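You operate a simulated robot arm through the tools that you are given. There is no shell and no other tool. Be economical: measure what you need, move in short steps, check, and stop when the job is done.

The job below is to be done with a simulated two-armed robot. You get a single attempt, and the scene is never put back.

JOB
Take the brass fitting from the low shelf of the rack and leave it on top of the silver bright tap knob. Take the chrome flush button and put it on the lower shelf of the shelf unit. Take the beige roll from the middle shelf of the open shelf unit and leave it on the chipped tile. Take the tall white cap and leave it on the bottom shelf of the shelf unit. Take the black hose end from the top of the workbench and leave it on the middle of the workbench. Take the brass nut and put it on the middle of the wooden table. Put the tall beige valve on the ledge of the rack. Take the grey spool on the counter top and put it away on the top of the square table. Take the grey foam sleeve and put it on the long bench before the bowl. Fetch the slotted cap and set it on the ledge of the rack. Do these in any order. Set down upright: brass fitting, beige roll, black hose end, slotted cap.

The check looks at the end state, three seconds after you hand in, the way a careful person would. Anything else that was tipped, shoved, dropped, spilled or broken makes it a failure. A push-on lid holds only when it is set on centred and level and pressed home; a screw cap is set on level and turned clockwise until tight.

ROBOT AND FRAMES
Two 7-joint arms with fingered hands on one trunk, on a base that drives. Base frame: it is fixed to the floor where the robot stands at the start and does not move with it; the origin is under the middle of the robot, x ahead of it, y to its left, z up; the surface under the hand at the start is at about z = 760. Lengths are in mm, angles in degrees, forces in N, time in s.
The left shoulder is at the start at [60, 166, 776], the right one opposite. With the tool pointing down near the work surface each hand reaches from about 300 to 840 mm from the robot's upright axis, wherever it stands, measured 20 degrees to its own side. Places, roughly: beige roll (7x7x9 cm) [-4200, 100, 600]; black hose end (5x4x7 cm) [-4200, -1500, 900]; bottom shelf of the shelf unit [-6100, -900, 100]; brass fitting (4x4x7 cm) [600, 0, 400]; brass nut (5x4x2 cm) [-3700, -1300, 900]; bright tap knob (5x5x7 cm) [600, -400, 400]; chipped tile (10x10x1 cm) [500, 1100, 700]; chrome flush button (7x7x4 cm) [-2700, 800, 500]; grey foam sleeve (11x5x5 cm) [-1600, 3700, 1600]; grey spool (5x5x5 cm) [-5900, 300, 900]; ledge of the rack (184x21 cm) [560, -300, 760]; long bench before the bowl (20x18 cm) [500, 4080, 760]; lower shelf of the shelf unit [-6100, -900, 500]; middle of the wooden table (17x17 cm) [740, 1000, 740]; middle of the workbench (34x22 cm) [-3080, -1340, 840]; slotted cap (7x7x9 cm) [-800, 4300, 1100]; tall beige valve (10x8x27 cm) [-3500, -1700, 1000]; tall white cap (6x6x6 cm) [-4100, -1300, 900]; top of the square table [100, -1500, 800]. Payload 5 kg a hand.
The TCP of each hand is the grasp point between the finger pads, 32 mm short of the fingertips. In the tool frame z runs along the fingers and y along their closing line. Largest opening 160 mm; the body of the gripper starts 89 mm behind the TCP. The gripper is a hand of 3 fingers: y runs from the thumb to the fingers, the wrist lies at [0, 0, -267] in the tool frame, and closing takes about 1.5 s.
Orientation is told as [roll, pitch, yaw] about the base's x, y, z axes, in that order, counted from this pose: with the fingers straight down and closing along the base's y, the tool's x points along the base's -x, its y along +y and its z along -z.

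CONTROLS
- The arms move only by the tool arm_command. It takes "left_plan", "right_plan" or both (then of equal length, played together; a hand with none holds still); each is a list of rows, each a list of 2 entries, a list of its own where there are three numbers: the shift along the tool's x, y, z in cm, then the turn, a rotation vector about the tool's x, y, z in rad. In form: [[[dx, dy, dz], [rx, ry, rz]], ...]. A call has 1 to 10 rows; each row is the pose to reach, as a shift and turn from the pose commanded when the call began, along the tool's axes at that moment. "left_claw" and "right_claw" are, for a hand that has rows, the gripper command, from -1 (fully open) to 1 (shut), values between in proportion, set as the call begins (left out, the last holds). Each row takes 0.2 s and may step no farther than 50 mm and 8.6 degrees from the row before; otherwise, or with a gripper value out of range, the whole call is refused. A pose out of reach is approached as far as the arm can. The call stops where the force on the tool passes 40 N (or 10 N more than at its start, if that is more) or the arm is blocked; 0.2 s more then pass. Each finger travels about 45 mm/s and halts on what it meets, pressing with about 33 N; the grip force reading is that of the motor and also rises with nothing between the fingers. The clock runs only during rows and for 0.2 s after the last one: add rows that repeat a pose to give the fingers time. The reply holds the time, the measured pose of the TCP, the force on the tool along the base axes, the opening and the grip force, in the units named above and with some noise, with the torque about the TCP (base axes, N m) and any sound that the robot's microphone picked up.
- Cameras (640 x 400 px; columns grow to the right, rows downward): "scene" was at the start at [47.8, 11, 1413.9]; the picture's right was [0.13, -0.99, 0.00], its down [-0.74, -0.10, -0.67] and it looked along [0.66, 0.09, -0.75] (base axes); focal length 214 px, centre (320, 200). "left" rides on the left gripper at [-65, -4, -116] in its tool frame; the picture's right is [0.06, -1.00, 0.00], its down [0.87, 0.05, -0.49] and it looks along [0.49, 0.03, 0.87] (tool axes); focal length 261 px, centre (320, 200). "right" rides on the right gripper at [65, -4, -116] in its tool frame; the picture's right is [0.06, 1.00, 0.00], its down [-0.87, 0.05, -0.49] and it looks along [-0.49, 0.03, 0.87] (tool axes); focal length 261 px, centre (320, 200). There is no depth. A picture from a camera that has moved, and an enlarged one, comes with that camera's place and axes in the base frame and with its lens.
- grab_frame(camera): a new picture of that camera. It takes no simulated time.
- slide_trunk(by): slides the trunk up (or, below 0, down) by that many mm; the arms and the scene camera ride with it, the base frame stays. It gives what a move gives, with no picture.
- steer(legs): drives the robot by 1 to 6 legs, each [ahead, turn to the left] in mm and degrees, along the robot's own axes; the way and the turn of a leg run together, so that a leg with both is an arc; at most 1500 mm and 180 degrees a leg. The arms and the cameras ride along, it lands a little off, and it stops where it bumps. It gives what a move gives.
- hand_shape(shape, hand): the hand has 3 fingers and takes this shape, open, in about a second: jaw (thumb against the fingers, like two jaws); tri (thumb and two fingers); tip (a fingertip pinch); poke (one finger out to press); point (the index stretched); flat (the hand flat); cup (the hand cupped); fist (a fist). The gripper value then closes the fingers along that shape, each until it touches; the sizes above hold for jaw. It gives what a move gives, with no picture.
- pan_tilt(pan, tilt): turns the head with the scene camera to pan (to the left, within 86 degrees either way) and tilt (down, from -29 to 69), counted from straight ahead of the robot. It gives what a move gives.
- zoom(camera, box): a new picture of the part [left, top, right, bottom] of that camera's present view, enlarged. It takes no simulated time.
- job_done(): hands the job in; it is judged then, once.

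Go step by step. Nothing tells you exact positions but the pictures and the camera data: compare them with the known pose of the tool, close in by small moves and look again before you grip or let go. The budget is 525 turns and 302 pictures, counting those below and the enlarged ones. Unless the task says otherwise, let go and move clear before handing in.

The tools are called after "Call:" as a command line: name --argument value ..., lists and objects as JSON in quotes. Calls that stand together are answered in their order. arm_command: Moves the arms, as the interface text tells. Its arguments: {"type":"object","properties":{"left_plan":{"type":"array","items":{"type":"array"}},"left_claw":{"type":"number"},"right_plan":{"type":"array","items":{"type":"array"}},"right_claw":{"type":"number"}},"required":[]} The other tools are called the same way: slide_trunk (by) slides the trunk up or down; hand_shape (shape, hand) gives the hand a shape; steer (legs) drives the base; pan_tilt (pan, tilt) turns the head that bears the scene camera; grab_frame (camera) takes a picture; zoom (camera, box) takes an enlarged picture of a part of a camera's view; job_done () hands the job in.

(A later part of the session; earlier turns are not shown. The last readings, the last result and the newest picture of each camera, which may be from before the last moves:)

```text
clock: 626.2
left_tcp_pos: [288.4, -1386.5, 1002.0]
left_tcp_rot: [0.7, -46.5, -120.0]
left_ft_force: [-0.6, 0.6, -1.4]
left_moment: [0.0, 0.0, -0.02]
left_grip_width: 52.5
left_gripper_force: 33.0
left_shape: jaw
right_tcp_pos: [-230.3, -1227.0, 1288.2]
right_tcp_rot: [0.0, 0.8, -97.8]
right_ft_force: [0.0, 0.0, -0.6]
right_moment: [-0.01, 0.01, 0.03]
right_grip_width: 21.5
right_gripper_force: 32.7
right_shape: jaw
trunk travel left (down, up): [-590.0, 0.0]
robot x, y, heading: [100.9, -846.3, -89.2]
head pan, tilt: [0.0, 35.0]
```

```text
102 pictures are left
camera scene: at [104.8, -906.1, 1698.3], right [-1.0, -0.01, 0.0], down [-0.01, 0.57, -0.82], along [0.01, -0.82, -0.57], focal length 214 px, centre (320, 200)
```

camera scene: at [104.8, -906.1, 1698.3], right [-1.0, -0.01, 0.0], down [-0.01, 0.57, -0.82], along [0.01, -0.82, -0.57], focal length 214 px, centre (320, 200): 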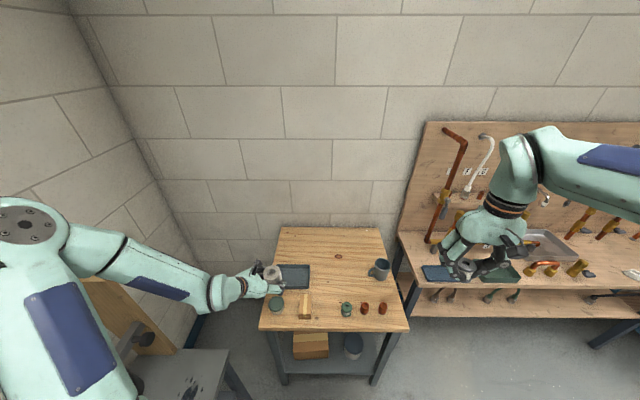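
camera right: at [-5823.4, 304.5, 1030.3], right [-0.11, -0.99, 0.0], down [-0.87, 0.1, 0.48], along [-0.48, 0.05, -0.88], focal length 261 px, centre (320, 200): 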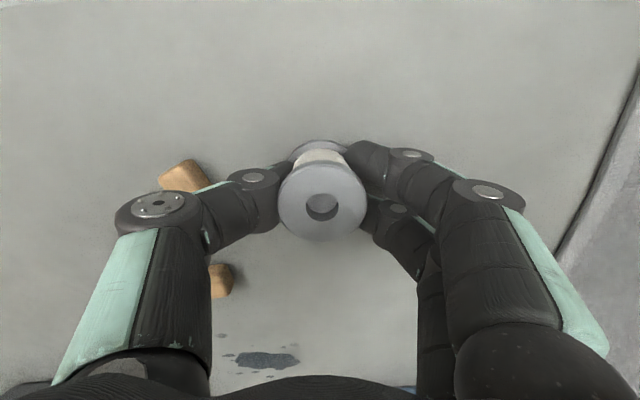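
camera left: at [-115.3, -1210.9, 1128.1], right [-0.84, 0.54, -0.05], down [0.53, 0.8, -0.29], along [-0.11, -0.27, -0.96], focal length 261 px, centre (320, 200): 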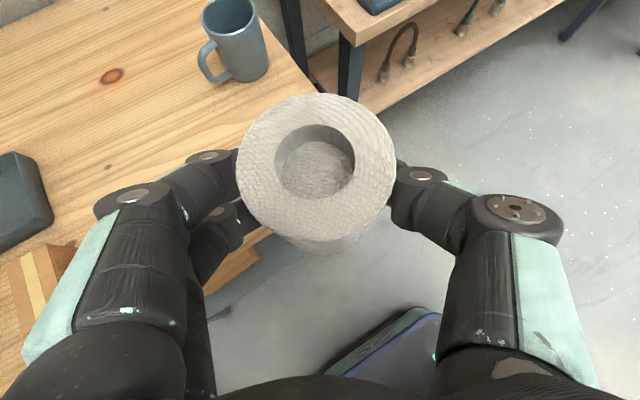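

The table top is in full view; free spot (40,-1525). Bring the spool over it.

Call:
arm_command --right_plan '[[[-2.93, 3.43, 1.67], [0, 0, 0]], [[-5.87, 6.87, 3.3], [0, 0, 0]], [[-8.8, 10.3, 5], [0, 0, 0]], [[-11.7, 13.7, 6.7], [0, 0, 0]], [[-14.65, 17.2, 8.3], [0, 0, 0]], [[-17.6, 20.6, 10], [0, 0, 0]], [[-20.5, 24, 11.7], [0, 0, 0]], [[-23.4, 27.5, 13.3], [0, 0, 0]], [[-26.4, 30.9, 15], [0, 0, 0]]]'

Call:
arm_command --right_plan '[[[0, 0, 4.5], [0, 0, 0]], [[0, 0, 9], [0, 0, 0]], [[0, 0, 13.5], [0, 0, 0]], [[0, 0, 18], [0, 0, 0]]]'

Call:
grab_frame --camera "right"

Call:
zoom --camera "scene" --box '[250, 190, 430, 340]'

```text
clock: 628.2
left_tcp_pos: [288.7, -1387.4, 1002.8]
left_tcp_rot: [0.6, -46.6, -119.9]
left_ft_force: [0.2, 0.1, -1.2]
left_moment: [0.04, 0.03, -0.03]
left_grip_width: 52.7
left_gripper_force: 33.2
left_shape: jaw
right_tcp_pos: [44.5, -1529.8, 1134.3]
right_tcp_rot: [0.1, 0.8, -97.8]
right_ft_force: [-1.1, -0.4, 0.1]
right_moment: [0.06, 0.03, -0.01]
right_grip_width: 21.1
right_gripper_force: 32.7
right_shape: jaw
trunk travel left (down, up): [-590.0, 0.0]
robot x, y, heading: [104.4, -848.0, -89.4]
head pan, tilt: [0.0, 35.0]
```

```text
clock: 629.2
left_tcp_pos: [288.7, -1387.7, 1001.2]
left_tcp_rot: [0.7, -46.5, -120.0]
left_ft_force: [0.4, -0.7, -0.5]
left_moment: [0.01, -0.01, 0.04]
left_grip_width: 52.6
left_gripper_force: 32.7
left_shape: jaw
right_tcp_pos: [41.6, -1525.2, 954.4]
right_tcp_rot: [0.2, 0.9, -97.8]
right_ft_force: [0.3, -0.5, -0.2]
right_moment: [0.02, 0.06, 0.0]
right_grip_width: 21.3
right_gripper_force: 32.6
right_shape: jaw
trunk travel left (down, up): [-590.0, 0.0]
robot x, y, heading: [106.6, -850.0, -89.4]
head pan, tilt: [0.0, 35.0]
```

```text
101 pictures are left
camera right: at [46.0, -1461.7, 1071.0], right [1.0, -0.07, 0.0], down [-0.07, -0.88, 0.48], along [-0.03, -0.48, -0.88], focal length 261 px, centre (320, 200)
```

right: 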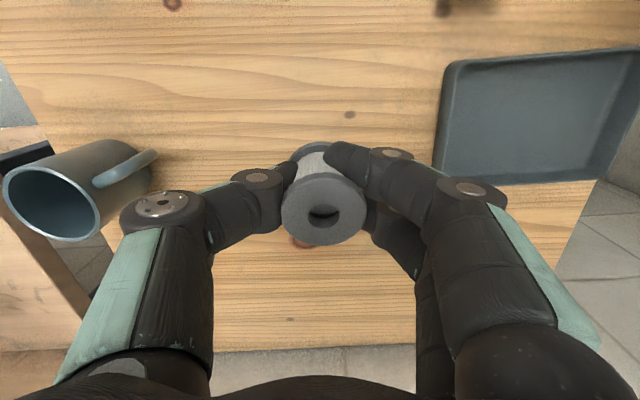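

```text
2.67 times, centred on (340, 265) of scene
camera zoom: at [104.6, -906.8, 1698.4], right [-1.0, -0.01, 0.0], down [-0.01, 0.57, -0.82], along [0.01, -0.82, -0.57], focal length 572 px, centre (267, 27)
```

zoom: 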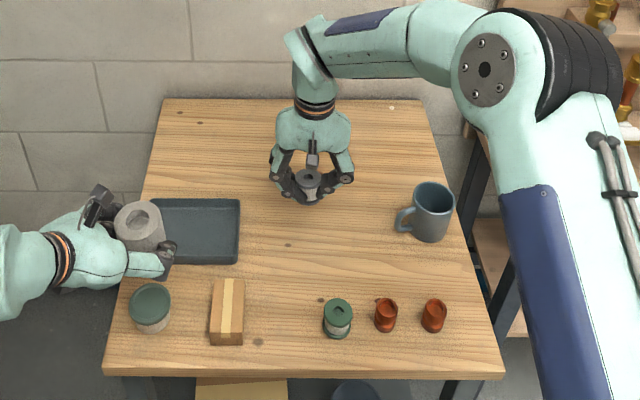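

Call:
arm_command --right_plan '[[[0, 0, 4], [0, 0, 0]], [[0, 0, 8], [0, 0, 0]], [[0, 0, 10.5], [0, 0, 0]]]'

Call:
arm_command --right_plan '[[[0, 0, 0.4], [0, 0, 0]], [[0, 0, 0.4], [0, 0, 0]]]'

Call:
arm_command --right_plan '[[[0, 0, 0.4], [0, 0, 0]], [[0, 0, 0.4], [0, 0, 0]]]'

Call:
grab_frame --camera "right"

```text
clock: 630.0
left_tcp_pos: [288.5, -1387.3, 1003.3]
left_tcp_rot: [0.7, -46.5, -120.0]
left_ft_force: [0.1, 0.2, -1.1]
left_moment: [0.03, -0.01, 0.01]
left_grip_width: 52.5
left_gripper_force: 33.2
left_shape: jaw
right_tcp_pos: [42.9, -1524.6, 849.2]
right_tcp_rot: [0.2, 0.7, -97.8]
right_ft_force: [0.0, 0.2, -0.6]
right_moment: [0.02, 0.0, -0.01]
right_grip_width: 21.4
right_gripper_force: 32.9
right_shape: jaw
trunk travel left (down, up): [-590.0, 0.0]
robot x, y, heading: [105.7, -847.3, -89.5]
head pan, tilt: [0.0, 35.0]
```

```text
clock: 630.6
left_tcp_pos: [289.4, -1386.6, 1001.5]
left_tcp_rot: [0.7, -46.6, -120.0]
left_ft_force: [-1.0, 0.4, -0.5]
left_moment: [-0.01, -0.02, 0.02]
left_grip_width: 52.7
left_gripper_force: 32.9
left_shape: jaw
right_tcp_pos: [42.7, -1523.6, 846.4]
right_tcp_rot: [0.1, 0.8, -97.8]
right_ft_force: [0.2, 0.1, -0.2]
right_moment: [-0.01, 0.04, 0.01]
right_grip_width: 21.0
right_gripper_force: 33.2
right_shape: jaw
trunk travel left (down, up): [-590.0, 0.0]
robot x, y, heading: [103.7, -851.0, -89.0]
head pan, tilt: [0.0, 35.0]
```

```text
clock: 631.2
left_tcp_pos: [287.9, -1386.4, 1001.9]
left_tcp_rot: [0.7, -46.5, -120.1]
left_ft_force: [0.5, 0.0, 0.4]
left_moment: [0.01, -0.01, 0.0]
left_grip_width: 52.6
left_gripper_force: 33.0
left_shape: jaw
right_tcp_pos: [41.9, -1524.4, 841.4]
right_tcp_rot: [0.1, 0.7, -97.7]
right_ft_force: [0.1, -1.6, -0.1]
right_moment: [-0.01, -0.01, 0.0]
right_grip_width: 21.2
right_gripper_force: 32.6
right_shape: jaw
trunk travel left (down, up): [-590.0, 0.0]
robot x, y, heading: [105.4, -847.5, -89.5]
head pan, tilt: [0.0, 35.0]
```

```text
99 pictures are left
camera right: at [46.3, -1459.9, 958.5], right [1.0, -0.07, 0.0], down [-0.07, -0.87, 0.48], along [-0.03, -0.48, -0.88], focal length 261 px, centre (320, 200)
```

right: 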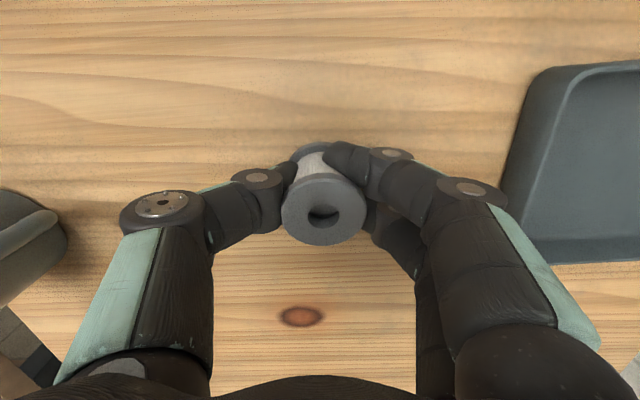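

Call:
arm_command --right_plan '[[[0, 0, 0.4], [0, 0, 0]], [[0, 0, 0.4], [0, 0, 0]]]'

Call:
arm_command --right_plan '[[[0, 0, 0.4], [0, 0, 0]], [[0, 0, 0.4], [0, 0, 0]]]'

Call:
arm_command --right_plan '[[[0, 0, 0.4], [0, 0, 0]], [[0, 0, 0.4], [0, 0, 0]]]'

```text
clock: 631.8
left_tcp_pos: [287.9, -1385.4, 1002.3]
left_tcp_rot: [0.7, -46.4, -120.0]
left_ft_force: [0.8, 0.2, -1.3]
left_moment: [0.03, -0.03, 0.01]
left_grip_width: 52.4
left_gripper_force: 33.2
left_shape: jaw
right_tcp_pos: [43.4, -1524.2, 838.1]
right_tcp_rot: [0.1, 0.9, -97.7]
right_ft_force: [-0.2, -0.2, 1.8]
right_moment: [-0.01, -0.01, 0.01]
right_grip_width: 21.3
right_gripper_force: 33.2
right_shape: jaw
trunk travel left (down, up): [-590.0, 0.0]
robot x, y, heading: [104.6, -846.4, -89.4]
head pan, tilt: [0.0, 35.0]
```

```text
clock: 632.4
left_tcp_pos: [289.1, -1385.0, 1002.8]
left_tcp_rot: [0.6, -46.5, -119.9]
left_ft_force: [-0.4, 0.3, -0.9]
left_moment: [0.0, 0.02, 0.05]
left_grip_width: 52.4
left_gripper_force: 33.5
left_shape: jaw
right_tcp_pos: [42.8, -1523.7, 836.6]
right_tcp_rot: [0.2, 0.7, -97.8]
right_ft_force: [-0.1, 1.4, 17.7]
right_moment: [-0.3, -0.08, -0.03]
right_grip_width: 21.7
right_gripper_force: 32.8
right_shape: jaw
trunk travel left (down, up): [-590.0, 0.0]
robot x, y, heading: [101.9, -849.1, -89.2]
head pan, tilt: [0.0, 35.0]
```

```text
clock: 633.0
left_tcp_pos: [289.5, -1383.7, 1003.7]
left_tcp_rot: [0.8, -46.5, -120.0]
left_ft_force: [-0.5, 0.6, -0.9]
left_moment: [0.03, -0.01, 0.03]
left_grip_width: 52.4
left_gripper_force: 33.4
left_shape: jaw
right_tcp_pos: [42.3, -1523.6, 833.3]
right_tcp_rot: [0.2, 0.4, -97.9]
right_ft_force: [-0.5, 1.4, 38.1]
right_moment: [-0.61, -0.21, -0.01]
right_grip_width: 23.6
right_gripper_force: 33.2
right_shape: jaw
trunk travel left (down, up): [-590.0, 0.0]
robot x, y, heading: [106.0, -848.6, -89.2]
head pan, tilt: [0.0, 35.0]
```

Pressed level on the table. Release and lift away.

Call:
arm_command --right_claw 0.1 --right_plan '[[[0, 0, -0.3], [0, 0, 0]], [[0, 0, -0.3], [0, 0, 0]], [[0, 0, -0.3], [0, 0, 0]], [[0, 0, -0.3], [0, 0, 0]], [[0, 0, -0.3], [0, 0, 0]], [[0, 0, -3], [0, 0, 0]], [[0, 0, -7], [0, 0, 0]], [[0, 0, -11], [0, 0, 0]], [[0, 0, -15], [0, 0, 0]], [[0, 0, -19], [0, 0, 0]]]'

Call:
grab_frame --camera "right"

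```text
clock: 635.2
left_tcp_pos: [288.5, -1385.9, 1002.0]
left_tcp_rot: [0.7, -46.5, -120.0]
left_ft_force: [-0.6, -0.5, -1.2]
left_moment: [-0.01, 0.01, -0.01]
left_grip_width: 52.3
left_gripper_force: 33.2
left_shape: jaw
right_tcp_pos: [42.0, -1525.6, 1020.1]
right_tcp_rot: [0.1, 0.9, -97.7]
right_ft_force: [0.3, 0.3, 0.1]
right_moment: [-0.03, 0.04, 0.0]
right_grip_width: 71.3
right_gripper_force: 0.0
right_shape: jaw
trunk travel left (down, up): [-590.0, 0.0]
robot x, y, heading: [106.4, -846.3, -89.6]
head pan, tilt: [0.0, 35.0]
```

```text
98 pictures are left
camera right: at [45.7, -1461.6, 1137.3], right [1.0, -0.07, 0.0], down [-0.07, -0.88, 0.48], along [-0.03, -0.48, -0.88], focal length 261 px, centre (320, 200)
```

right: 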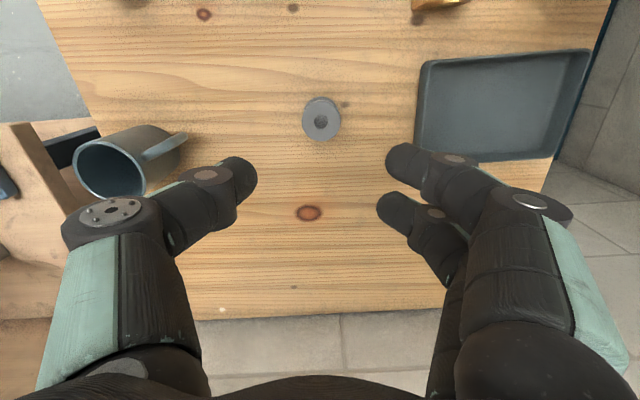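

The spool stands on the square table: six done. Park the right hand, and drive to the wooden table with the beige roll.

Call:
arm_command --right_plan '[[[2.93, -3.43, -1], [0, 0, 0]], [[5.87, -6.87, -2], [0, 0, 0]], [[8.8, -10.3, -3], [0, 0, 0]], [[11.7, -13.7, -4], [0, 0, 0]], [[14.65, -17.2, -5], [0, 0, 0]], [[17.6, -20.6, -6], [0, 0, 0]], [[20.5, -24, -7], [0, 0, 0]], [[23.4, -27.5, -8], [0, 0, 0]], [[26.4, -30.9, -9], [0, 0, 0]]]'

Call:
steer --legs '[[-200, 0], [0, -154], [1050, 0], [0, -39], [640, 0], [0, -77]]'

Call:
pan_tilt --pan 5 --tilt 35

Call:
grab_frame --camera "scene"

```text
clock: 637.2
left_tcp_pos: [289.3, -1385.0, 1003.3]
left_tcp_rot: [0.8, -46.6, -120.1]
left_ft_force: [-0.5, -0.2, -0.8]
left_moment: [0.0, -0.03, 0.04]
left_grip_width: 52.6
left_gripper_force: 32.8
left_shape: jaw
right_tcp_pos: [-230.1, -1222.9, 1112.7]
right_tcp_rot: [0.2, 0.7, -97.7]
right_ft_force: [0.7, 1.1, 0.3]
right_moment: [-0.04, 0.0, -0.01]
right_grip_width: 71.7
right_gripper_force: 0.0
right_shape: jaw
trunk travel left (down, up): [-590.0, 0.0]
robot x, y, heading: [101.4, -848.3, -89.3]
head pan, tilt: [0.0, 35.0]
```

```text
clock: 658.9
left_tcp_pos: [325.5, 1094.4, 1003.1]
left_tcp_rot: [0.7, -46.5, -31.6]
left_ft_force: [0.3, -0.3, -1.5]
left_moment: [0.03, -0.04, -0.02]
left_grip_width: 52.1
left_gripper_force: 32.5
left_shape: jaw
right_tcp_pos: [147.9, 580.9, 1112.0]
right_tcp_rot: [0.1, 0.8, -9.4]
right_ft_force: [-0.4, -0.3, -0.2]
right_moment: [0.02, 0.0, -0.04]
right_grip_width: 71.9
right_gripper_force: 0.0
right_shape: jaw
trunk travel left (down, up): [-590.0, 0.0]
robot x, y, heading: [-221.1, 925.3, -1.0]
head pan, tilt: [0.0, 35.0]
```

```text
clock: 659.6
left_tcp_pos: [323.3, 1095.1, 1003.1]
left_tcp_rot: [0.7, -46.4, -31.6]
left_ft_force: [0.5, 0.2, -2.2]
left_moment: [0.02, 0.03, -0.03]
left_grip_width: 51.9
left_gripper_force: 33.6
left_shape: jaw
right_tcp_pos: [149.0, 581.0, 1112.7]
right_tcp_rot: [0.1, 0.7, -9.3]
right_ft_force: [0.1, -0.2, -0.2]
right_moment: [-0.01, -0.02, 0.01]
right_grip_width: 71.8
right_gripper_force: 0.1
right_shape: jaw
trunk travel left (down, up): [-590.0, 0.0]
robot x, y, heading: [-218.6, 927.4, -0.9]
head pan, tilt: [5.0, 35.0]
```

```text
97 pictures are left
camera scene: at [-160.8, 932.1, 1698.3], right [0.07, -1.0, 0.0], down [-0.57, -0.04, -0.82], along [0.82, 0.06, -0.57], focal length 214 px, centre (320, 200)
```

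scene: 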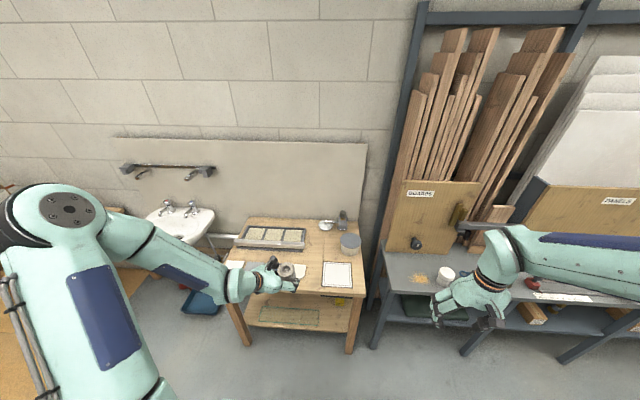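

Call:
grab_frame --camera "left"

Call:
zoom --camera "scene" --box '[210, 200, 380, 320]'

```text
96 pictures are left
camera left: at [286.8, 1110.4, 1130.0], right [-0.55, -0.83, -0.05], down [-0.79, 0.54, -0.29], along [0.27, -0.12, -0.96], focal length 261 px, centre (320, 200)
```

left: 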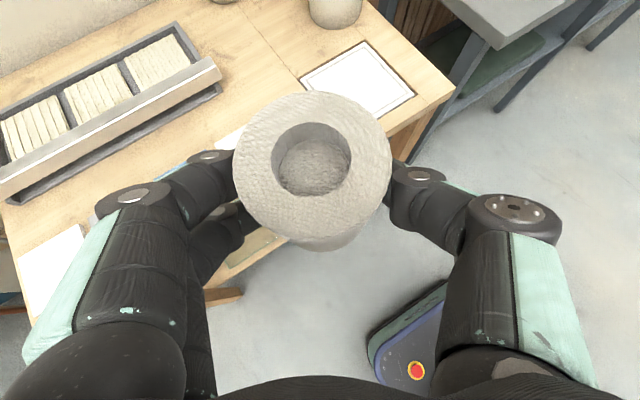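

```text
3.33 times, centred on (295, 260) of scene
camera zoom: at [-160.8, 932.1, 1698.3], right [0.07, -1.0, 0.0], down [-0.57, -0.04, -0.82], along [0.82, 0.06, -0.57], focal length 715 px, centre (403, 0)
```

zoom: 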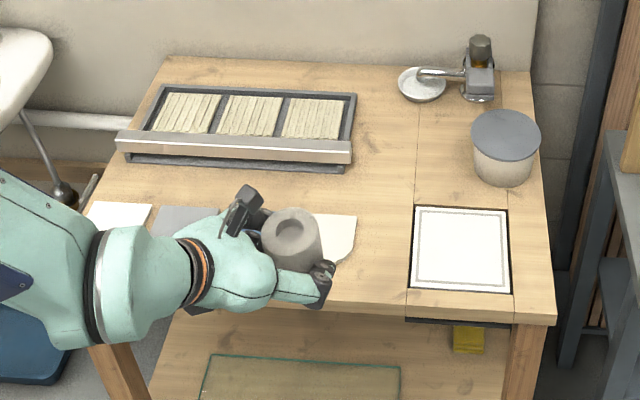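

The chipped tile's centre is ≈(541,1115). Drive a little closer and move the roll over it.

Call:
steer --legs '[[120, 0]]'

Call:
arm_command --left_plan '[[[-0.1, 1.3, 4.0], [0, 0, 0]], [[-0.2, 2.6, 8.0], [0, 0, 0]], [[0.8, 3.9, 11.0], [0, 0, 0]], [[2.3, 5.3, 14.0], [0, 0, 0]]]'

Call:
grab_frame --camera "left"

Call:
zoom --camera "scene" --box '[210, 220, 380, 340]'

```text
clock: 660.8
left_tcp_pos: [444.5, 1092.6, 1001.7]
left_tcp_rot: [0.7, -46.3, -31.5]
left_ft_force: [0.1, -0.1, -1.2]
left_moment: [0.01, 0.03, -0.02]
left_grip_width: 52.0
left_gripper_force: 33.2
left_shape: jaw
right_tcp_pos: [269.7, 579.2, 1112.0]
right_tcp_rot: [0.1, 0.9, -9.3]
right_ft_force: [0.0, -0.3, -0.1]
right_moment: [0.0, 0.06, -0.01]
right_grip_width: 71.9
right_gripper_force: 0.1
right_shape: jaw
trunk travel left (down, up): [-590.0, 0.0]
robot x, y, heading: [-97.9, 922.5, -1.1]
head pan, tilt: [5.0, 35.0]
```

```text
clock: 661.8
left_tcp_pos: [545.2, 1095.0, 888.7]
left_tcp_rot: [0.5, -46.5, -31.6]
left_ft_force: [0.4, 0.2, -1.2]
left_moment: [-0.01, 0.0, 0.01]
left_grip_width: 51.8
left_gripper_force: 33.3
left_shape: jaw
right_tcp_pos: [268.2, 578.6, 1113.2]
right_tcp_rot: [0.1, 0.8, -9.3]
right_ft_force: [0.6, 0.4, -0.3]
right_moment: [0.0, 0.03, 0.0]
right_grip_width: 71.3
right_gripper_force: 0.1
right_shape: jaw
trunk travel left (down, up): [-590.0, 0.0]
robot x, y, heading: [-99.5, 925.4, -1.2]
head pan, tilt: [5.0, 35.0]
```

```text
94 pictures are left
camera left: at [508.2, 1109.7, 1016.5], right [-0.55, -0.83, -0.05], down [-0.79, 0.54, -0.29], along [0.27, -0.12, -0.96], focal length 261 px, centre (320, 200)
```

left: 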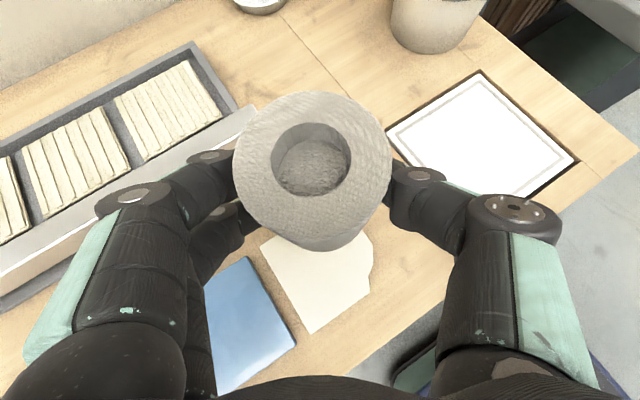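

```text
3.33 times, centred on (295, 280) of scene
camera zoom: at [-40.9, 930.7, 1698.4], right [0.07, -1.0, 0.0], down [-0.57, -0.04, -0.82], along [0.82, 0.06, -0.57], focal length 715 px, centre (403, -67)
```

zoom: 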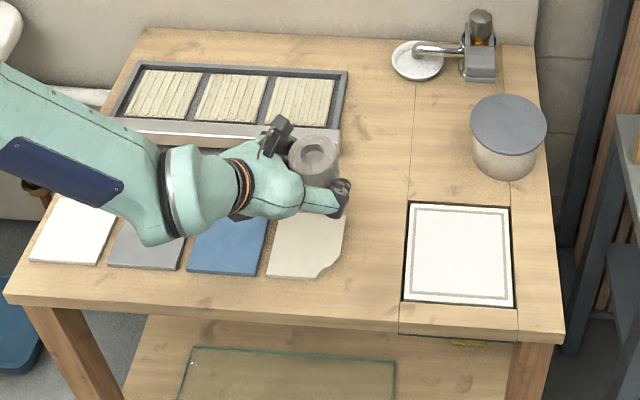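

Tile centre refined to ≈(538,1111). Shift and lower to just above it.

Call:
arm_command --left_plan '[[[1.8, 0.98, -1.9], [0, 0, 0]], [[4.0, 0.98, 0.2], [0, 0, 0]], [[6.1, 0.98, 2.2], [0, 0, 0]]]'

Call:
grab_frame --camera "left"

Call:
zoom --camera "scene" --box '[250, 240, 350, 320]'

```text
clock: 662.6
left_tcp_pos: [528.9, 1118.3, 830.1]
left_tcp_rot: [0.7, -46.5, -31.5]
left_ft_force: [-0.3, 0.0, -0.3]
left_moment: [-0.02, 0.02, -0.02]
left_grip_width: 51.8
left_gripper_force: 33.0
left_shape: jaw
right_tcp_pos: [267.4, 579.3, 1112.9]
right_tcp_rot: [0.1, 0.9, -9.3]
right_ft_force: [0.3, 0.9, -0.1]
right_moment: [-0.04, -0.02, -0.03]
right_grip_width: 71.6
right_gripper_force: 0.0
right_shape: jaw
trunk travel left (down, up): [-590.0, 0.0]
robot x, y, heading: [-103.8, 926.4, -1.1]
head pan, tilt: [5.0, 35.0]
```

```text
92 pictures are left
camera left: at [490.4, 1133.4, 957.5], right [-0.55, -0.83, -0.05], down [-0.79, 0.54, -0.29], along [0.27, -0.12, -0.96], focal length 261 px, centre (320, 200)
```

left: 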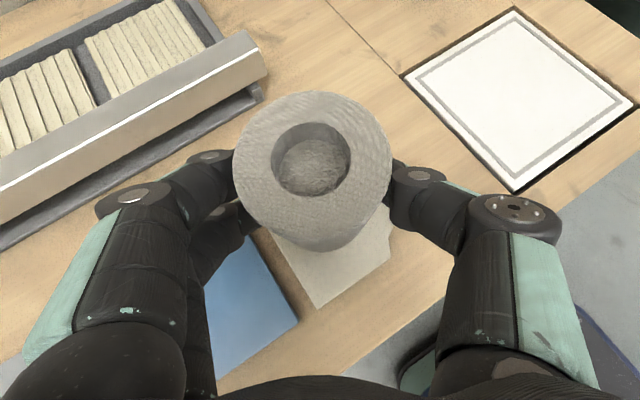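

```text
5.00 times, centred on (300, 280) of scene
camera zoom: at [-41.5, 931.2, 1698.4], right [0.07, -1.0, 0.0], down [-0.57, -0.04, -0.82], along [0.82, 0.06, -0.57], focal length 1072 px, centre (420, -200)
```

zoom: 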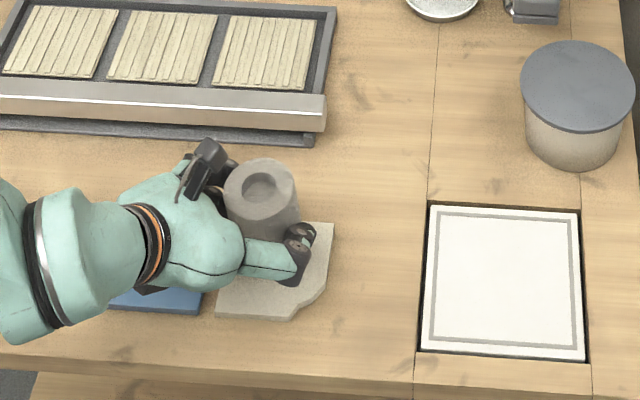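

Call:
arm_command --left_plan '[[[0.6, -0.2, 0], [0, 0, 0]], [[0.85, -0.2, 0.2], [0, 0, 0]]]'

Call:
arm_command --left_plan '[[[0.25, 0, 0.24], [0, 0, 0]], [[0.25, 0, 0.24], [0, 0, 0]]]'

Call:
arm_command --left_plan '[[[0.25, 0, 0.24], [0, 0, 0]], [[0.25, 0, 0.24], [0, 0, 0]]]'

```text
clock: 663.2
left_tcp_pos: [522.3, 1116.4, 823.1]
left_tcp_rot: [0.6, -46.5, -31.6]
left_ft_force: [-0.2, -0.2, -1.2]
left_moment: [0.01, 0.01, 0.0]
left_grip_width: 51.8
left_gripper_force: 32.6
left_shape: jaw
right_tcp_pos: [267.9, 578.1, 1111.5]
right_tcp_rot: [0.1, 0.9, -9.3]
right_ft_force: [0.4, -0.3, -0.7]
right_moment: [0.03, 0.01, 0.01]
right_grip_width: 71.5
right_gripper_force: 0.0
right_shape: jaw
trunk travel left (down, up): [-590.0, 0.0]
robot x, y, heading: [-102.2, 923.3, -1.1]
head pan, tilt: [5.0, 35.0]
```

```text
clock: 663.8
left_tcp_pos: [522.0, 1118.1, 818.3]
left_tcp_rot: [0.7, -46.6, -31.6]
left_ft_force: [-0.4, -0.3, -0.9]
left_moment: [-0.07, 0.01, -0.02]
left_grip_width: 52.1
left_gripper_force: 33.3
left_shape: jaw
right_tcp_pos: [267.7, 578.2, 1111.9]
right_tcp_rot: [0.1, 0.8, -9.3]
right_ft_force: [-0.5, -0.3, 0.9]
right_moment: [0.0, 0.0, 0.01]
right_grip_width: 71.5
right_gripper_force: 0.0
right_shape: jaw
trunk travel left (down, up): [-590.0, 0.0]
robot x, y, heading: [-97.4, 922.5, -1.2]
head pan, tilt: [5.0, 35.0]
```

```text
clock: 664.4
left_tcp_pos: [523.7, 1117.7, 817.1]
left_tcp_rot: [0.7, -46.5, -31.6]
left_ft_force: [-0.2, 0.1, -1.1]
left_moment: [0.01, -0.01, 0.0]
left_grip_width: 51.9
left_gripper_force: 32.8
left_shape: jaw
right_tcp_pos: [268.6, 579.5, 1112.2]
right_tcp_rot: [0.2, 0.8, -9.3]
right_ft_force: [0.4, 0.6, 1.1]
right_moment: [0.05, -0.05, 0.05]
right_grip_width: 71.2
right_gripper_force: 0.1
right_shape: jaw
trunk travel left (down, up): [-590.0, 0.0]
robot x, y, heading: [-94.7, 921.2, -1.0]
head pan, tilt: [5.0, 35.0]
```

Call:
arm_command --left_plan '[[[0.3, 0, 0.28], [0, 0, 0]], [[0.3, 0, 0.28], [0, 0, 0]]]'

Call:
arm_command --left_plan '[[[0.3, 0, 0.28], [0, 0, 0]], [[0.3, 0, 0.28], [0, 0, 0]]]'

Call:
zoom --camera "scene" --box '[250, 240, 350, 320]'

```text
clock: 665.0
left_tcp_pos: [523.3, 1116.6, 811.7]
left_tcp_rot: [0.7, -46.4, -31.6]
left_ft_force: [-0.6, -0.6, -1.2]
left_moment: [-0.07, -0.02, 0.04]
left_grip_width: 52.0
left_gripper_force: 32.9
left_shape: jaw
right_tcp_pos: [267.5, 578.0, 1111.3]
right_tcp_rot: [0.0, 0.9, -9.2]
right_ft_force: [-0.5, -0.9, -0.1]
right_moment: [0.03, -0.02, 0.01]
right_grip_width: 71.7
right_gripper_force: 0.1
right_shape: jaw
trunk travel left (down, up): [-590.0, 0.0]
robot x, y, heading: [-98.1, 920.9, -0.7]
head pan, tilt: [5.0, 35.0]
```

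```text
clock: 665.6
left_tcp_pos: [522.4, 1117.5, 807.5]
left_tcp_rot: [0.6, -46.5, -31.7]
left_ft_force: [0.0, -0.5, -1.2]
left_moment: [0.03, 0.02, -0.01]
left_grip_width: 51.8
left_gripper_force: 32.8
left_shape: jaw
right_tcp_pos: [267.8, 579.1, 1112.3]
right_tcp_rot: [0.2, 0.8, -9.3]
right_ft_force: [-1.3, 0.1, 0.1]
right_moment: [0.02, 0.0, -0.02]
right_grip_width: 71.6
right_gripper_force: 0.1
right_shape: jaw
trunk travel left (down, up): [-590.0, 0.0]
robot x, y, heading: [-100.3, 921.9, -1.1]
head pan, tilt: [5.0, 35.0]
```

```text
5.00 times, centred on (300, 280) of scene
camera zoom: at [-41.5, 930.0, 1698.3], right [0.07, -1.0, 0.0], down [-0.57, -0.04, -0.82], along [0.82, 0.06, -0.57], focal length 1072 px, centre (420, -200)
```

zoom: 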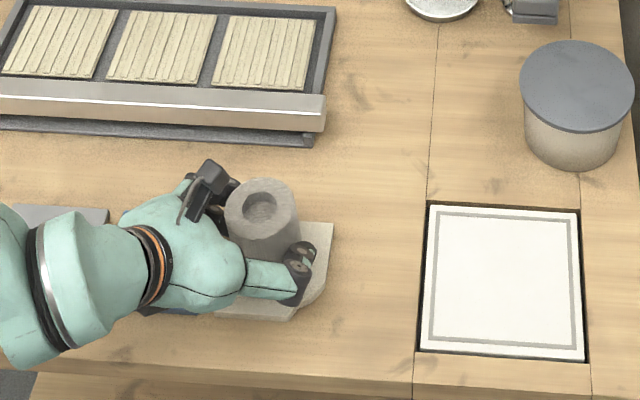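

Call:
arm_command --left_plan '[[[0.3, 0, 0.28], [0, 0, 0]], [[0.3, 0, 0.28], [0, 0, 0]]]'

Call:
arm_command --left_plan '[[[0.3, 0, 0.28], [0, 0, 0]], [[0.3, 0, 0.28], [0, 0, 0]]]'

Call:
arm_command --left_plan '[[[0.3, 0, 0.28], [0, 0, 0]], [[0.3, 0, 0.28], [0, 0, 0]]]'

```text
clock: 666.2
left_tcp_pos: [523.2, 1117.0, 803.4]
left_tcp_rot: [0.7, -46.5, -31.5]
left_ft_force: [0.0, -0.2, -0.9]
left_moment: [0.02, 0.02, 0.02]
left_grip_width: 52.1
left_gripper_force: 33.0
left_shape: jaw
right_tcp_pos: [267.4, 578.9, 1112.5]
right_tcp_rot: [0.2, 0.9, -9.3]
right_ft_force: [0.2, 0.2, 0.6]
right_moment: [0.01, -0.01, -0.01]
right_grip_width: 71.5
right_gripper_force: 0.0
right_shape: jaw
trunk travel left (down, up): [-590.0, 0.0]
robot x, y, heading: [-101.9, 920.2, -1.2]
head pan, tilt: [5.0, 35.0]
```

```text
clock: 666.8
left_tcp_pos: [522.6, 1116.9, 800.2]
left_tcp_rot: [0.8, -46.6, -31.7]
left_ft_force: [2.7, -1.2, 5.4]
left_moment: [0.07, -0.04, -0.02]
left_grip_width: 51.8
left_gripper_force: 32.8
left_shape: jaw
right_tcp_pos: [268.2, 579.0, 1111.6]
right_tcp_rot: [0.0, 0.8, -9.4]
right_ft_force: [0.4, -0.3, -0.7]
right_moment: [-0.01, -0.04, -0.02]
right_grip_width: 71.6
right_gripper_force: 0.0
right_shape: jaw
trunk travel left (down, up): [-590.0, 0.0]
robot x, y, heading: [-100.3, 921.0, -1.3]
head pan, tilt: [5.0, 35.0]
```

```text
clock: 667.4
left_tcp_pos: [522.9, 1116.4, 799.6]
left_tcp_rot: [1.1, -46.7, -31.9]
left_ft_force: [1.6, 0.1, 32.0]
left_moment: [-0.08, -0.26, -0.02]
left_grip_width: 52.6
left_gripper_force: 32.8
left_shape: jaw
right_tcp_pos: [267.7, 577.9, 1112.8]
right_tcp_rot: [0.2, 0.7, -9.3]
right_ft_force: [0.5, 0.0, -0.1]
right_moment: [0.02, 0.05, 0.02]
right_grip_width: 71.4
right_gripper_force: 0.1
right_shape: jaw
trunk travel left (down, up): [-590.0, 0.0]
robot x, y, heading: [-96.6, 921.6, -1.1]
head pan, tilt: [5.0, 35.0]
```

Seated on the tile. Ease 2 mm, then release gently and check before withdrawing.

Call:
arm_command --left_plan '[[[-0.22, 0, -0.2], [0, 0, 0]]]'

Call:
arm_command --left_claw -0.1 --left_plan '[[[0, 0, 0], [0, 0, 0]], [[0, 0, 0], [0, 0, 0]], [[0, 0, 0], [0, 0, 0]], [[0, 0, 0], [0, 0, 0]], [[0, 0, 0], [0, 0, 0]]]'

Call:
grab_frame --camera "left"

```text
clock: 667.8
left_tcp_pos: [522.7, 1116.4, 799.8]
left_tcp_rot: [0.9, -46.6, -31.8]
left_ft_force: [7.0, -2.0, 22.9]
left_moment: [0.06, -0.27, 0.02]
left_grip_width: 52.6
left_gripper_force: 32.6
left_shape: jaw
right_tcp_pos: [267.0, 578.2, 1112.6]
right_tcp_rot: [0.3, 0.8, -9.5]
right_ft_force: [-1.0, 0.0, -0.4]
right_moment: [0.0, 0.02, 0.0]
right_grip_width: 71.6
right_gripper_force: 0.0
right_shape: jaw
trunk travel left (down, up): [-590.0, 0.0]
robot x, y, heading: [-94.8, 923.9, -1.2]
head pan, tilt: [5.0, 35.0]
```

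```text
clock: 669.0
left_tcp_pos: [521.9, 1117.6, 798.2]
left_tcp_rot: [0.7, -46.5, -31.6]
left_ft_force: [0.3, -0.8, -0.6]
left_moment: [0.01, 0.03, -0.01]
left_grip_width: 87.2
left_gripper_force: 0.1
left_shape: jaw
right_tcp_pos: [268.7, 578.6, 1112.0]
right_tcp_rot: [0.1, 0.8, -9.3]
right_ft_force: [-0.6, -0.1, 0.2]
right_moment: [0.0, 0.02, -0.01]
right_grip_width: 71.7
right_gripper_force: 0.2
right_shape: jaw
trunk travel left (down, up): [-590.0, 0.0]
robot x, y, heading: [-97.1, 923.5, -1.0]
head pan, tilt: [5.0, 35.0]
```

```text
89 pictures are left
camera left: at [485.6, 1133.2, 925.8], right [-0.55, -0.83, -0.05], down [-0.79, 0.54, -0.29], along [0.27, -0.12, -0.96], focal length 261 px, centre (320, 200)
```

left: 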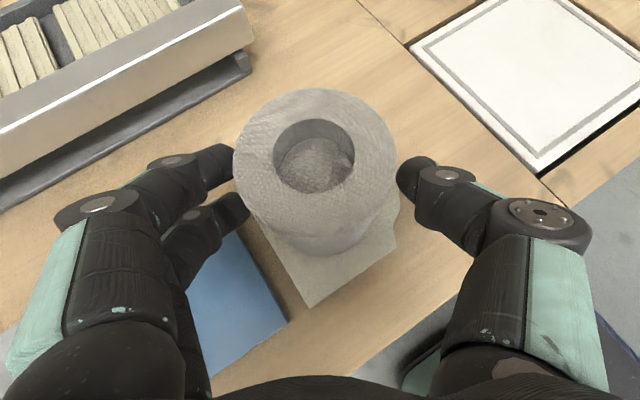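

Standing on the tile. Withdraw along the slant.

Call:
arm_command --left_plan '[[[0, 0.1, -2], [0, 0, 0]], [[0, 0.1, -5], [0, 0, 0]], [[-1, 0, -9], [0, 0, 0]], [[-3, 0, -13], [0, 0, 0]], [[-5, 0, -17], [0, 0, 0]], [[-7, 0, -21], [0, 0, 0]]]'

Call:
steer --legs '[[-250, 0]]'

Call:
zoom --camera "scene" --box '[220, 180, 460, 320]'

```text
clock: 670.4
left_tcp_pos: [431.5, 1169.6, 994.6]
left_tcp_rot: [0.7, -46.4, -31.6]
left_ft_force: [0.2, 0.1, 0.2]
left_moment: [0.0, -0.01, 0.01]
left_grip_width: 87.3
left_gripper_force: 0.1
left_shape: jaw
right_tcp_pos: [267.3, 578.8, 1111.6]
right_tcp_rot: [0.2, 0.9, -9.3]
right_ft_force: [-0.2, 0.4, -0.3]
right_moment: [-0.02, -0.05, -0.01]
right_grip_width: 72.0
right_gripper_force: 0.1
right_shape: jaw
trunk travel left (down, up): [-590.0, 0.0]
robot x, y, heading: [-101.7, 926.5, -0.8]
head pan, tilt: [5.0, 35.0]
```

```text
clock: 672.2
left_tcp_pos: [182.4, 1172.7, 996.1]
left_tcp_rot: [0.7, -46.5, -31.7]
left_ft_force: [-0.2, 0.6, 1.4]
left_moment: [0.01, -0.02, -0.02]
left_grip_width: 87.6
left_gripper_force: 0.1
left_shape: jaw
right_tcp_pos: [15.5, 583.3, 1112.9]
right_tcp_rot: [0.1, 0.7, -9.4]
right_ft_force: [0.0, 0.5, 0.2]
right_moment: [0.02, -0.08, -0.01]
right_grip_width: 71.5
right_gripper_force: 0.0
right_shape: jaw
trunk travel left (down, up): [-590.0, 0.0]
robot x, y, heading: [-354.0, 928.0, -0.9]
head pan, tilt: [5.0, 35.0]
```

```text
2.67 times, centred on (340, 250) of scene
camera zoom: at [-294.1, 934.5, 1698.4], right [0.07, -1.0, 0.0], down [-0.57, -0.04, -0.82], along [0.82, 0.06, -0.57], focal length 572 px, centre (267, 67)
```

zoom: 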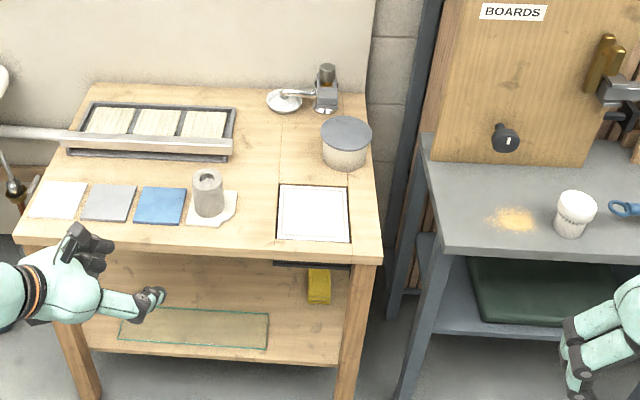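

Roll and cap both stand well; seven done. Now back to the workbench for the hose end, nut and valve.

Call:
steer --legs '[[0, -89], [1500, 0], [0, -90], [1500, 0], [1500, 0]]'

Call:
steer --legs '[[850, 0], [0, 90]]'

Call:
pan_tilt --pan 0 --tilt 40

Call:
grab_frame --camera "scene"

```text
clock: 701.6
left_tcp_pos: [-3888.3, -751.2, 994.6]
left_tcp_rot: [0.7, -46.5, 148.3]
left_ft_force: [-0.6, -0.2, 0.3]
left_moment: [-0.02, -0.02, 0.0]
left_grip_width: 87.5
left_gripper_force: 0.1
left_shape: jaw
right_tcp_pos: [-3720.4, -161.2, 1111.6]
right_tcp_rot: [0.1, 0.9, 170.5]
right_ft_force: [-0.5, -0.4, 0.0]
right_moment: [-0.01, -0.01, -0.01]
right_grip_width: 71.6
right_gripper_force: 0.1
right_shape: jaw
trunk travel left (down, up): [-590.0, 0.0]
robot x, y, heading: [-3353.5, -505.2, 178.7]
head pan, tilt: [5.0, 35.0]
```

```text
clock: 710.1
left_tcp_pos: [-3964.2, -1023.7, 994.3]
left_tcp_rot: [0.7, -46.5, -122.1]
left_ft_force: [-0.8, 0.2, -0.6]
left_moment: [0.01, -0.01, 0.02]
left_grip_width: 87.2
left_gripper_force: 0.0
left_shape: jaw
right_tcp_pos: [-4555.5, -852.0, 1112.8]
right_tcp_rot: [0.0, 0.8, -99.9]
right_ft_force: [-0.3, 0.6, 0.6]
right_moment: [0.05, 0.06, 0.02]
right_grip_width: 71.8
right_gripper_force: 0.0
right_shape: jaw
trunk travel left (down, up): [-590.0, 0.0]
robot x, y, heading: [-4208.9, -490.2, -91.4]
head pan, tilt: [5.0, 35.0]
```

```text
clock: 710.7
left_tcp_pos: [-3964.9, -1023.6, 994.7]
left_tcp_rot: [0.7, -46.5, -122.1]
left_ft_force: [0.5, 0.0, -0.4]
left_moment: [0.0, 0.03, 0.0]
left_grip_width: 87.5
left_gripper_force: 0.0
left_shape: jaw
right_tcp_pos: [-4554.2, -851.9, 1112.1]
right_tcp_rot: [0.2, 0.9, -99.9]
right_ft_force: [0.0, -0.3, 0.1]
right_moment: [-0.01, 0.02, 0.01]
right_grip_width: 72.0
right_gripper_force: 0.1
right_shape: jaw
trunk travel left (down, up): [-590.0, 0.0]
robot x, y, heading: [-4206.5, -490.4, -91.3]
head pan, tilt: [0.0, 40.0]
```

```text
87 pictures are left
camera scene: at [-4208.3, -542.9, 1690.8], right [-1.0, 0.03, 0.0], down [0.02, 0.64, -0.77], along [-0.02, -0.77, -0.64], focal length 214 px, centre (320, 200)
```

scene: 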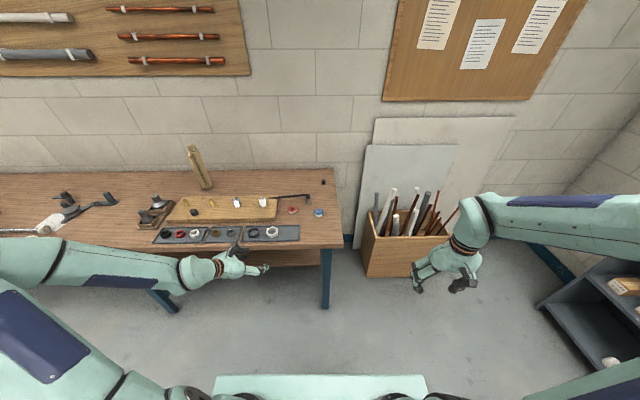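

Call:
zoom --camera "scene" --box '[150, 140, 350, 260]'

```text
3.20 times, centred on (250, 200) of scene
camera zoom: at [-4208.3, -542.9, 1690.8], right [-1.0, 0.03, 0.0], down [0.02, 0.64, -0.77], along [-0.02, -0.77, -0.64], focal length 686 px, centre (544, 200)
```

zoom: 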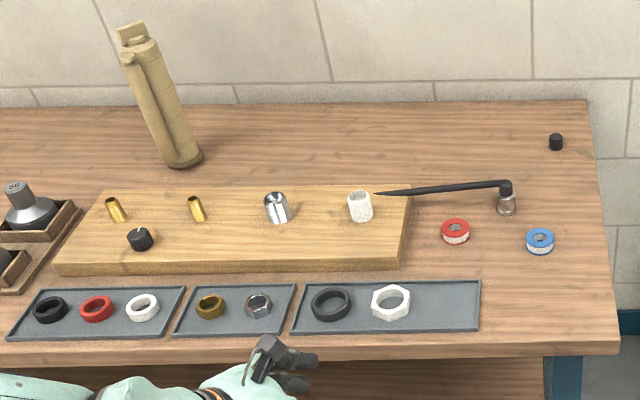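

The hose end (chrome base, black top) stands at ≈(-4165,-1531). Turn the left hand to point straight down, then drive up to the bench.

Call:
arm_command --left_claw -0.1 --left_plan '[[[0, 0, -0.5], [0, 0.135, 0]], [[0, 0, -1], [0, 0.27, 0]], [[0, 0, -1.5], [0, 0.405, 0]], [[0, 0, -2], [0, 0.54, 0]], [[0, 0, -2.5], [0, 0.675, 0]], [[0, 0, -3], [0, 0.81, 0]]]'

Call:
steer --legs '[[340, 0]]'

Call:
arm_command --left_plan '[[[-4.0, -1.4, 0], [0, 0, -0.09]], [[-8.0, -2.8, 0], [0, 0, -0.18]], [[-12, -4.3, 0], [0, 0, -0.27]], [[-16, -5.7, 0], [0, 0, -0.36]], [[-20, -7.2, 0], [0, 0, -0.45]], [[-23.9, -8.6, 0], [0, 0, -0.54]]]'

Call:
grab_frame --camera "left"

Call:
zoom --camera "scene" --box '[240, 180, 400, 300]'

```text
clock: 712.3
left_tcp_pos: [-3871.8, -976.9, 985.9]
left_tcp_rot: [-1.1, 3.4, -111.0]
left_ft_force: [-0.7, -0.8, 0.1]
left_moment: [-0.04, -0.02, -0.01]
left_grip_width: 87.7
left_gripper_force: 0.1
left_shape: jaw
right_tcp_pos: [-4555.4, -851.9, 1110.7]
right_tcp_rot: [0.1, 0.8, -99.9]
right_ft_force: [0.6, -0.5, 0.6]
right_moment: [0.01, 0.0, -0.02]
right_grip_width: 71.6
right_gripper_force: 0.0
right_shape: jaw
trunk travel left (down, up): [-590.0, 0.0]
robot x, y, heading: [-4202.6, -485.6, -91.9]
head pan, tilt: [0.0, 40.0]
stopped in row 6 (left hand): the arm was blocked; the commanded pose is now the measured one
```

```text
clock: 714.5
left_tcp_pos: [-3881.6, -1316.3, 985.6]
left_tcp_rot: [-1.0, 3.6, -111.1]
left_ft_force: [-0.1, -0.3, 0.4]
left_moment: [0.01, -0.03, 0.03]
left_grip_width: 87.9
left_gripper_force: 0.1
left_shape: jaw
right_tcp_pos: [-4563.1, -1189.3, 1111.7]
right_tcp_rot: [0.1, 0.8, -100.0]
right_ft_force: [1.0, -0.3, -0.3]
right_moment: [-0.01, 0.0, -0.01]
right_grip_width: 71.6
right_gripper_force: 0.0
right_shape: jaw
trunk travel left (down, up): [-590.0, 0.0]
robot x, y, heading: [-4217.0, -821.5, -91.4]
head pan, tilt: [0.0, 40.0]
```

```text
clock: 715.9
left_tcp_pos: [-4047.7, -1507.4, 972.0]
left_tcp_rot: [0.9, 3.6, -80.1]
left_ft_force: [0.3, 1.0, 0.7]
left_moment: [0.0, -0.03, 0.02]
left_grip_width: 88.0
left_gripper_force: 0.0
left_shape: jaw
right_tcp_pos: [-4565.0, -1188.0, 1111.3]
right_tcp_rot: [0.2, 0.8, -100.1]
right_ft_force: [-0.5, -0.9, -1.4]
right_moment: [0.02, 0.0, -0.03]
right_grip_width: 71.6
right_gripper_force: 0.0
right_shape: jaw
trunk travel left (down, up): [-590.0, 0.0]
robot x, y, heading: [-4217.0, -823.3, -91.4]
head pan, tilt: [0.0, 40.0]
```

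```text
85 pictures are left
camera left: at [-4041.9, -1580.4, 1084.1], right [-0.99, -0.11, -0.01], down [-0.1, 0.83, 0.55], along [-0.05, 0.54, -0.84], focal length 261 px, centre (320, 200)
```

left: 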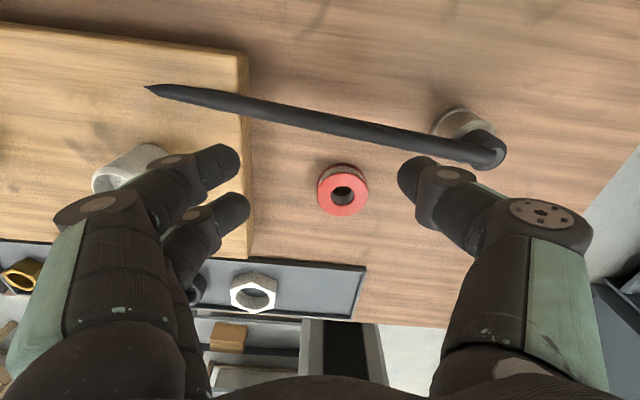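

```text
3.33 times, centred on (320, 240) of scene
camera zoom: at [-4218.6, -880.2, 1690.8], right [-1.0, 0.03, 0.0], down [0.02, 0.64, -0.77], along [-0.02, -0.77, -0.64], focal length 715 px, centre (320, 67)
```

zoom: 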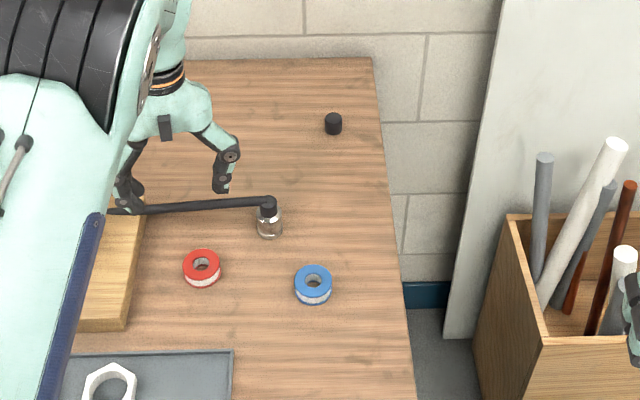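

This is the only candidate at the given place: chrome body with a black tail pointing east. I'll turn the hand so it closes north–south, leaving the tail free.

Call:
arm_command --left_plan '[[[0, -1.2, -0.4], [0, 0, -0.14]], [[0, -2.3, -0.8], [0, 0, -0.28]], [[0, -3.5, -1.2], [0, 0, -0.42]], [[0, -4.7, -1.6], [0, 0, -0.56]], [[0, -5.9, -2], [0, 0, -0.7]], [[0, -7.0, -2.4], [0, 0, -0.84]], [[0, -8.2, -2.8], [0, 0, -0.98]], [[0, -9.4, -3.2], [0, 0, -1.12]], [[0, -10.5, -3.6], [0, 0, -1.26]], [[0, -11.7, -4], [0, 0, -1.4]]]'

Call:
grab_frame --camera "left"

```text
clock: 718.1
left_tcp_pos: [-4163.6, -1528.8, 1009.7]
left_tcp_rot: [3.7, -0.3, 0.2]
left_ft_force: [-1.1, 0.3, -0.6]
left_moment: [0.01, 0.01, -0.02]
left_grip_width: 87.7
left_gripper_force: 0.1
left_shape: jaw
right_tcp_pos: [-4564.6, -1188.7, 1112.5]
right_tcp_rot: [0.2, 0.8, -99.9]
right_ft_force: [-0.7, 1.1, -0.2]
right_moment: [0.0, -0.04, 0.01]
right_grip_width: 71.7
right_gripper_force: 0.1
right_shape: jaw
trunk travel left (down, up): [-590.0, 0.0]
robot x, y, heading: [-4220.9, -826.6, -91.8]
head pan, tilt: [0.0, 40.0]
```

```text
83 pictures are left
camera left: at [-4100.0, -1540.7, 1126.9], right [-0.06, -1.0, -0.06], down [-0.87, 0.02, 0.49], along [-0.49, 0.08, -0.87], focal length 261 px, centre (320, 200)
```

left: 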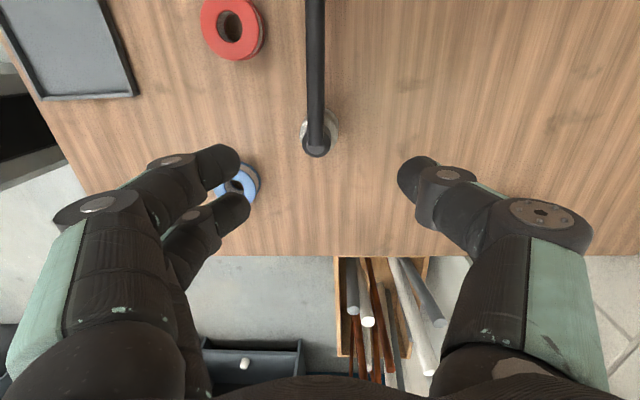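

Call:
arm_command --left_claw 0.15 --left_plan '[[[0, 0.5, 2.5], [0.065, 0, 0]], [[0, 0.5, 5.5], [0.065, 0, 0]], [[0, 0.5, 8.5], [0.065, 0, 0]]]'

Call:
grab_frame --camera "left"

Call:
zoom --camera "scene" --box '[260, 200, 360, 280]'

```text
clock: 718.9
left_tcp_pos: [-4162.5, -1520.3, 926.0]
left_tcp_rot: [0.0, -0.3, 0.1]
left_ft_force: [-0.1, 0.3, 0.1]
left_moment: [0.03, 0.03, 0.0]
left_grip_width: 68.6
left_gripper_force: 0.0
left_shape: jaw
right_tcp_pos: [-4564.6, -1187.8, 1112.8]
right_tcp_rot: [0.1, 0.9, -100.0]
right_ft_force: [-0.2, -0.5, -0.1]
right_moment: [0.01, -0.01, -0.04]
right_grip_width: 71.7
right_gripper_force: 0.1
right_shape: jaw
trunk travel left (down, up): [-590.0, 0.0]
robot x, y, heading: [-4215.0, -822.5, -91.9]
head pan, tilt: [0.0, 40.0]
```

```text
82 pictures are left
camera left: at [-4098.9, -1523.2, 1043.3], right [-0.06, -1.0, 0.0], down [-0.87, 0.05, 0.49], along [-0.49, 0.03, -0.87], focal length 261 px, centre (320, 200)
```

left: 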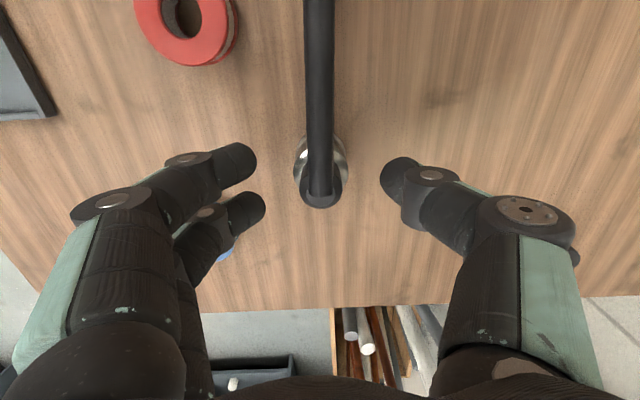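

```text
5.00 times, centred on (310, 240) of scene
camera zoom: at [-4218.2, -879.5, 1690.8], right [-1.0, 0.03, 0.0], down [0.02, 0.64, -0.77], along [-0.02, -0.77, -0.64], focal length 1072 px, centre (370, 0)
```

zoom: 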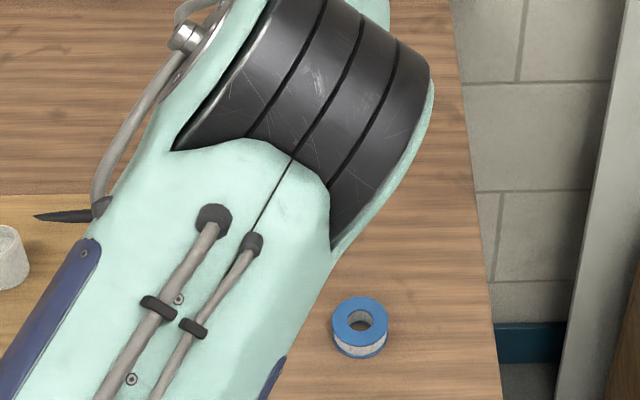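

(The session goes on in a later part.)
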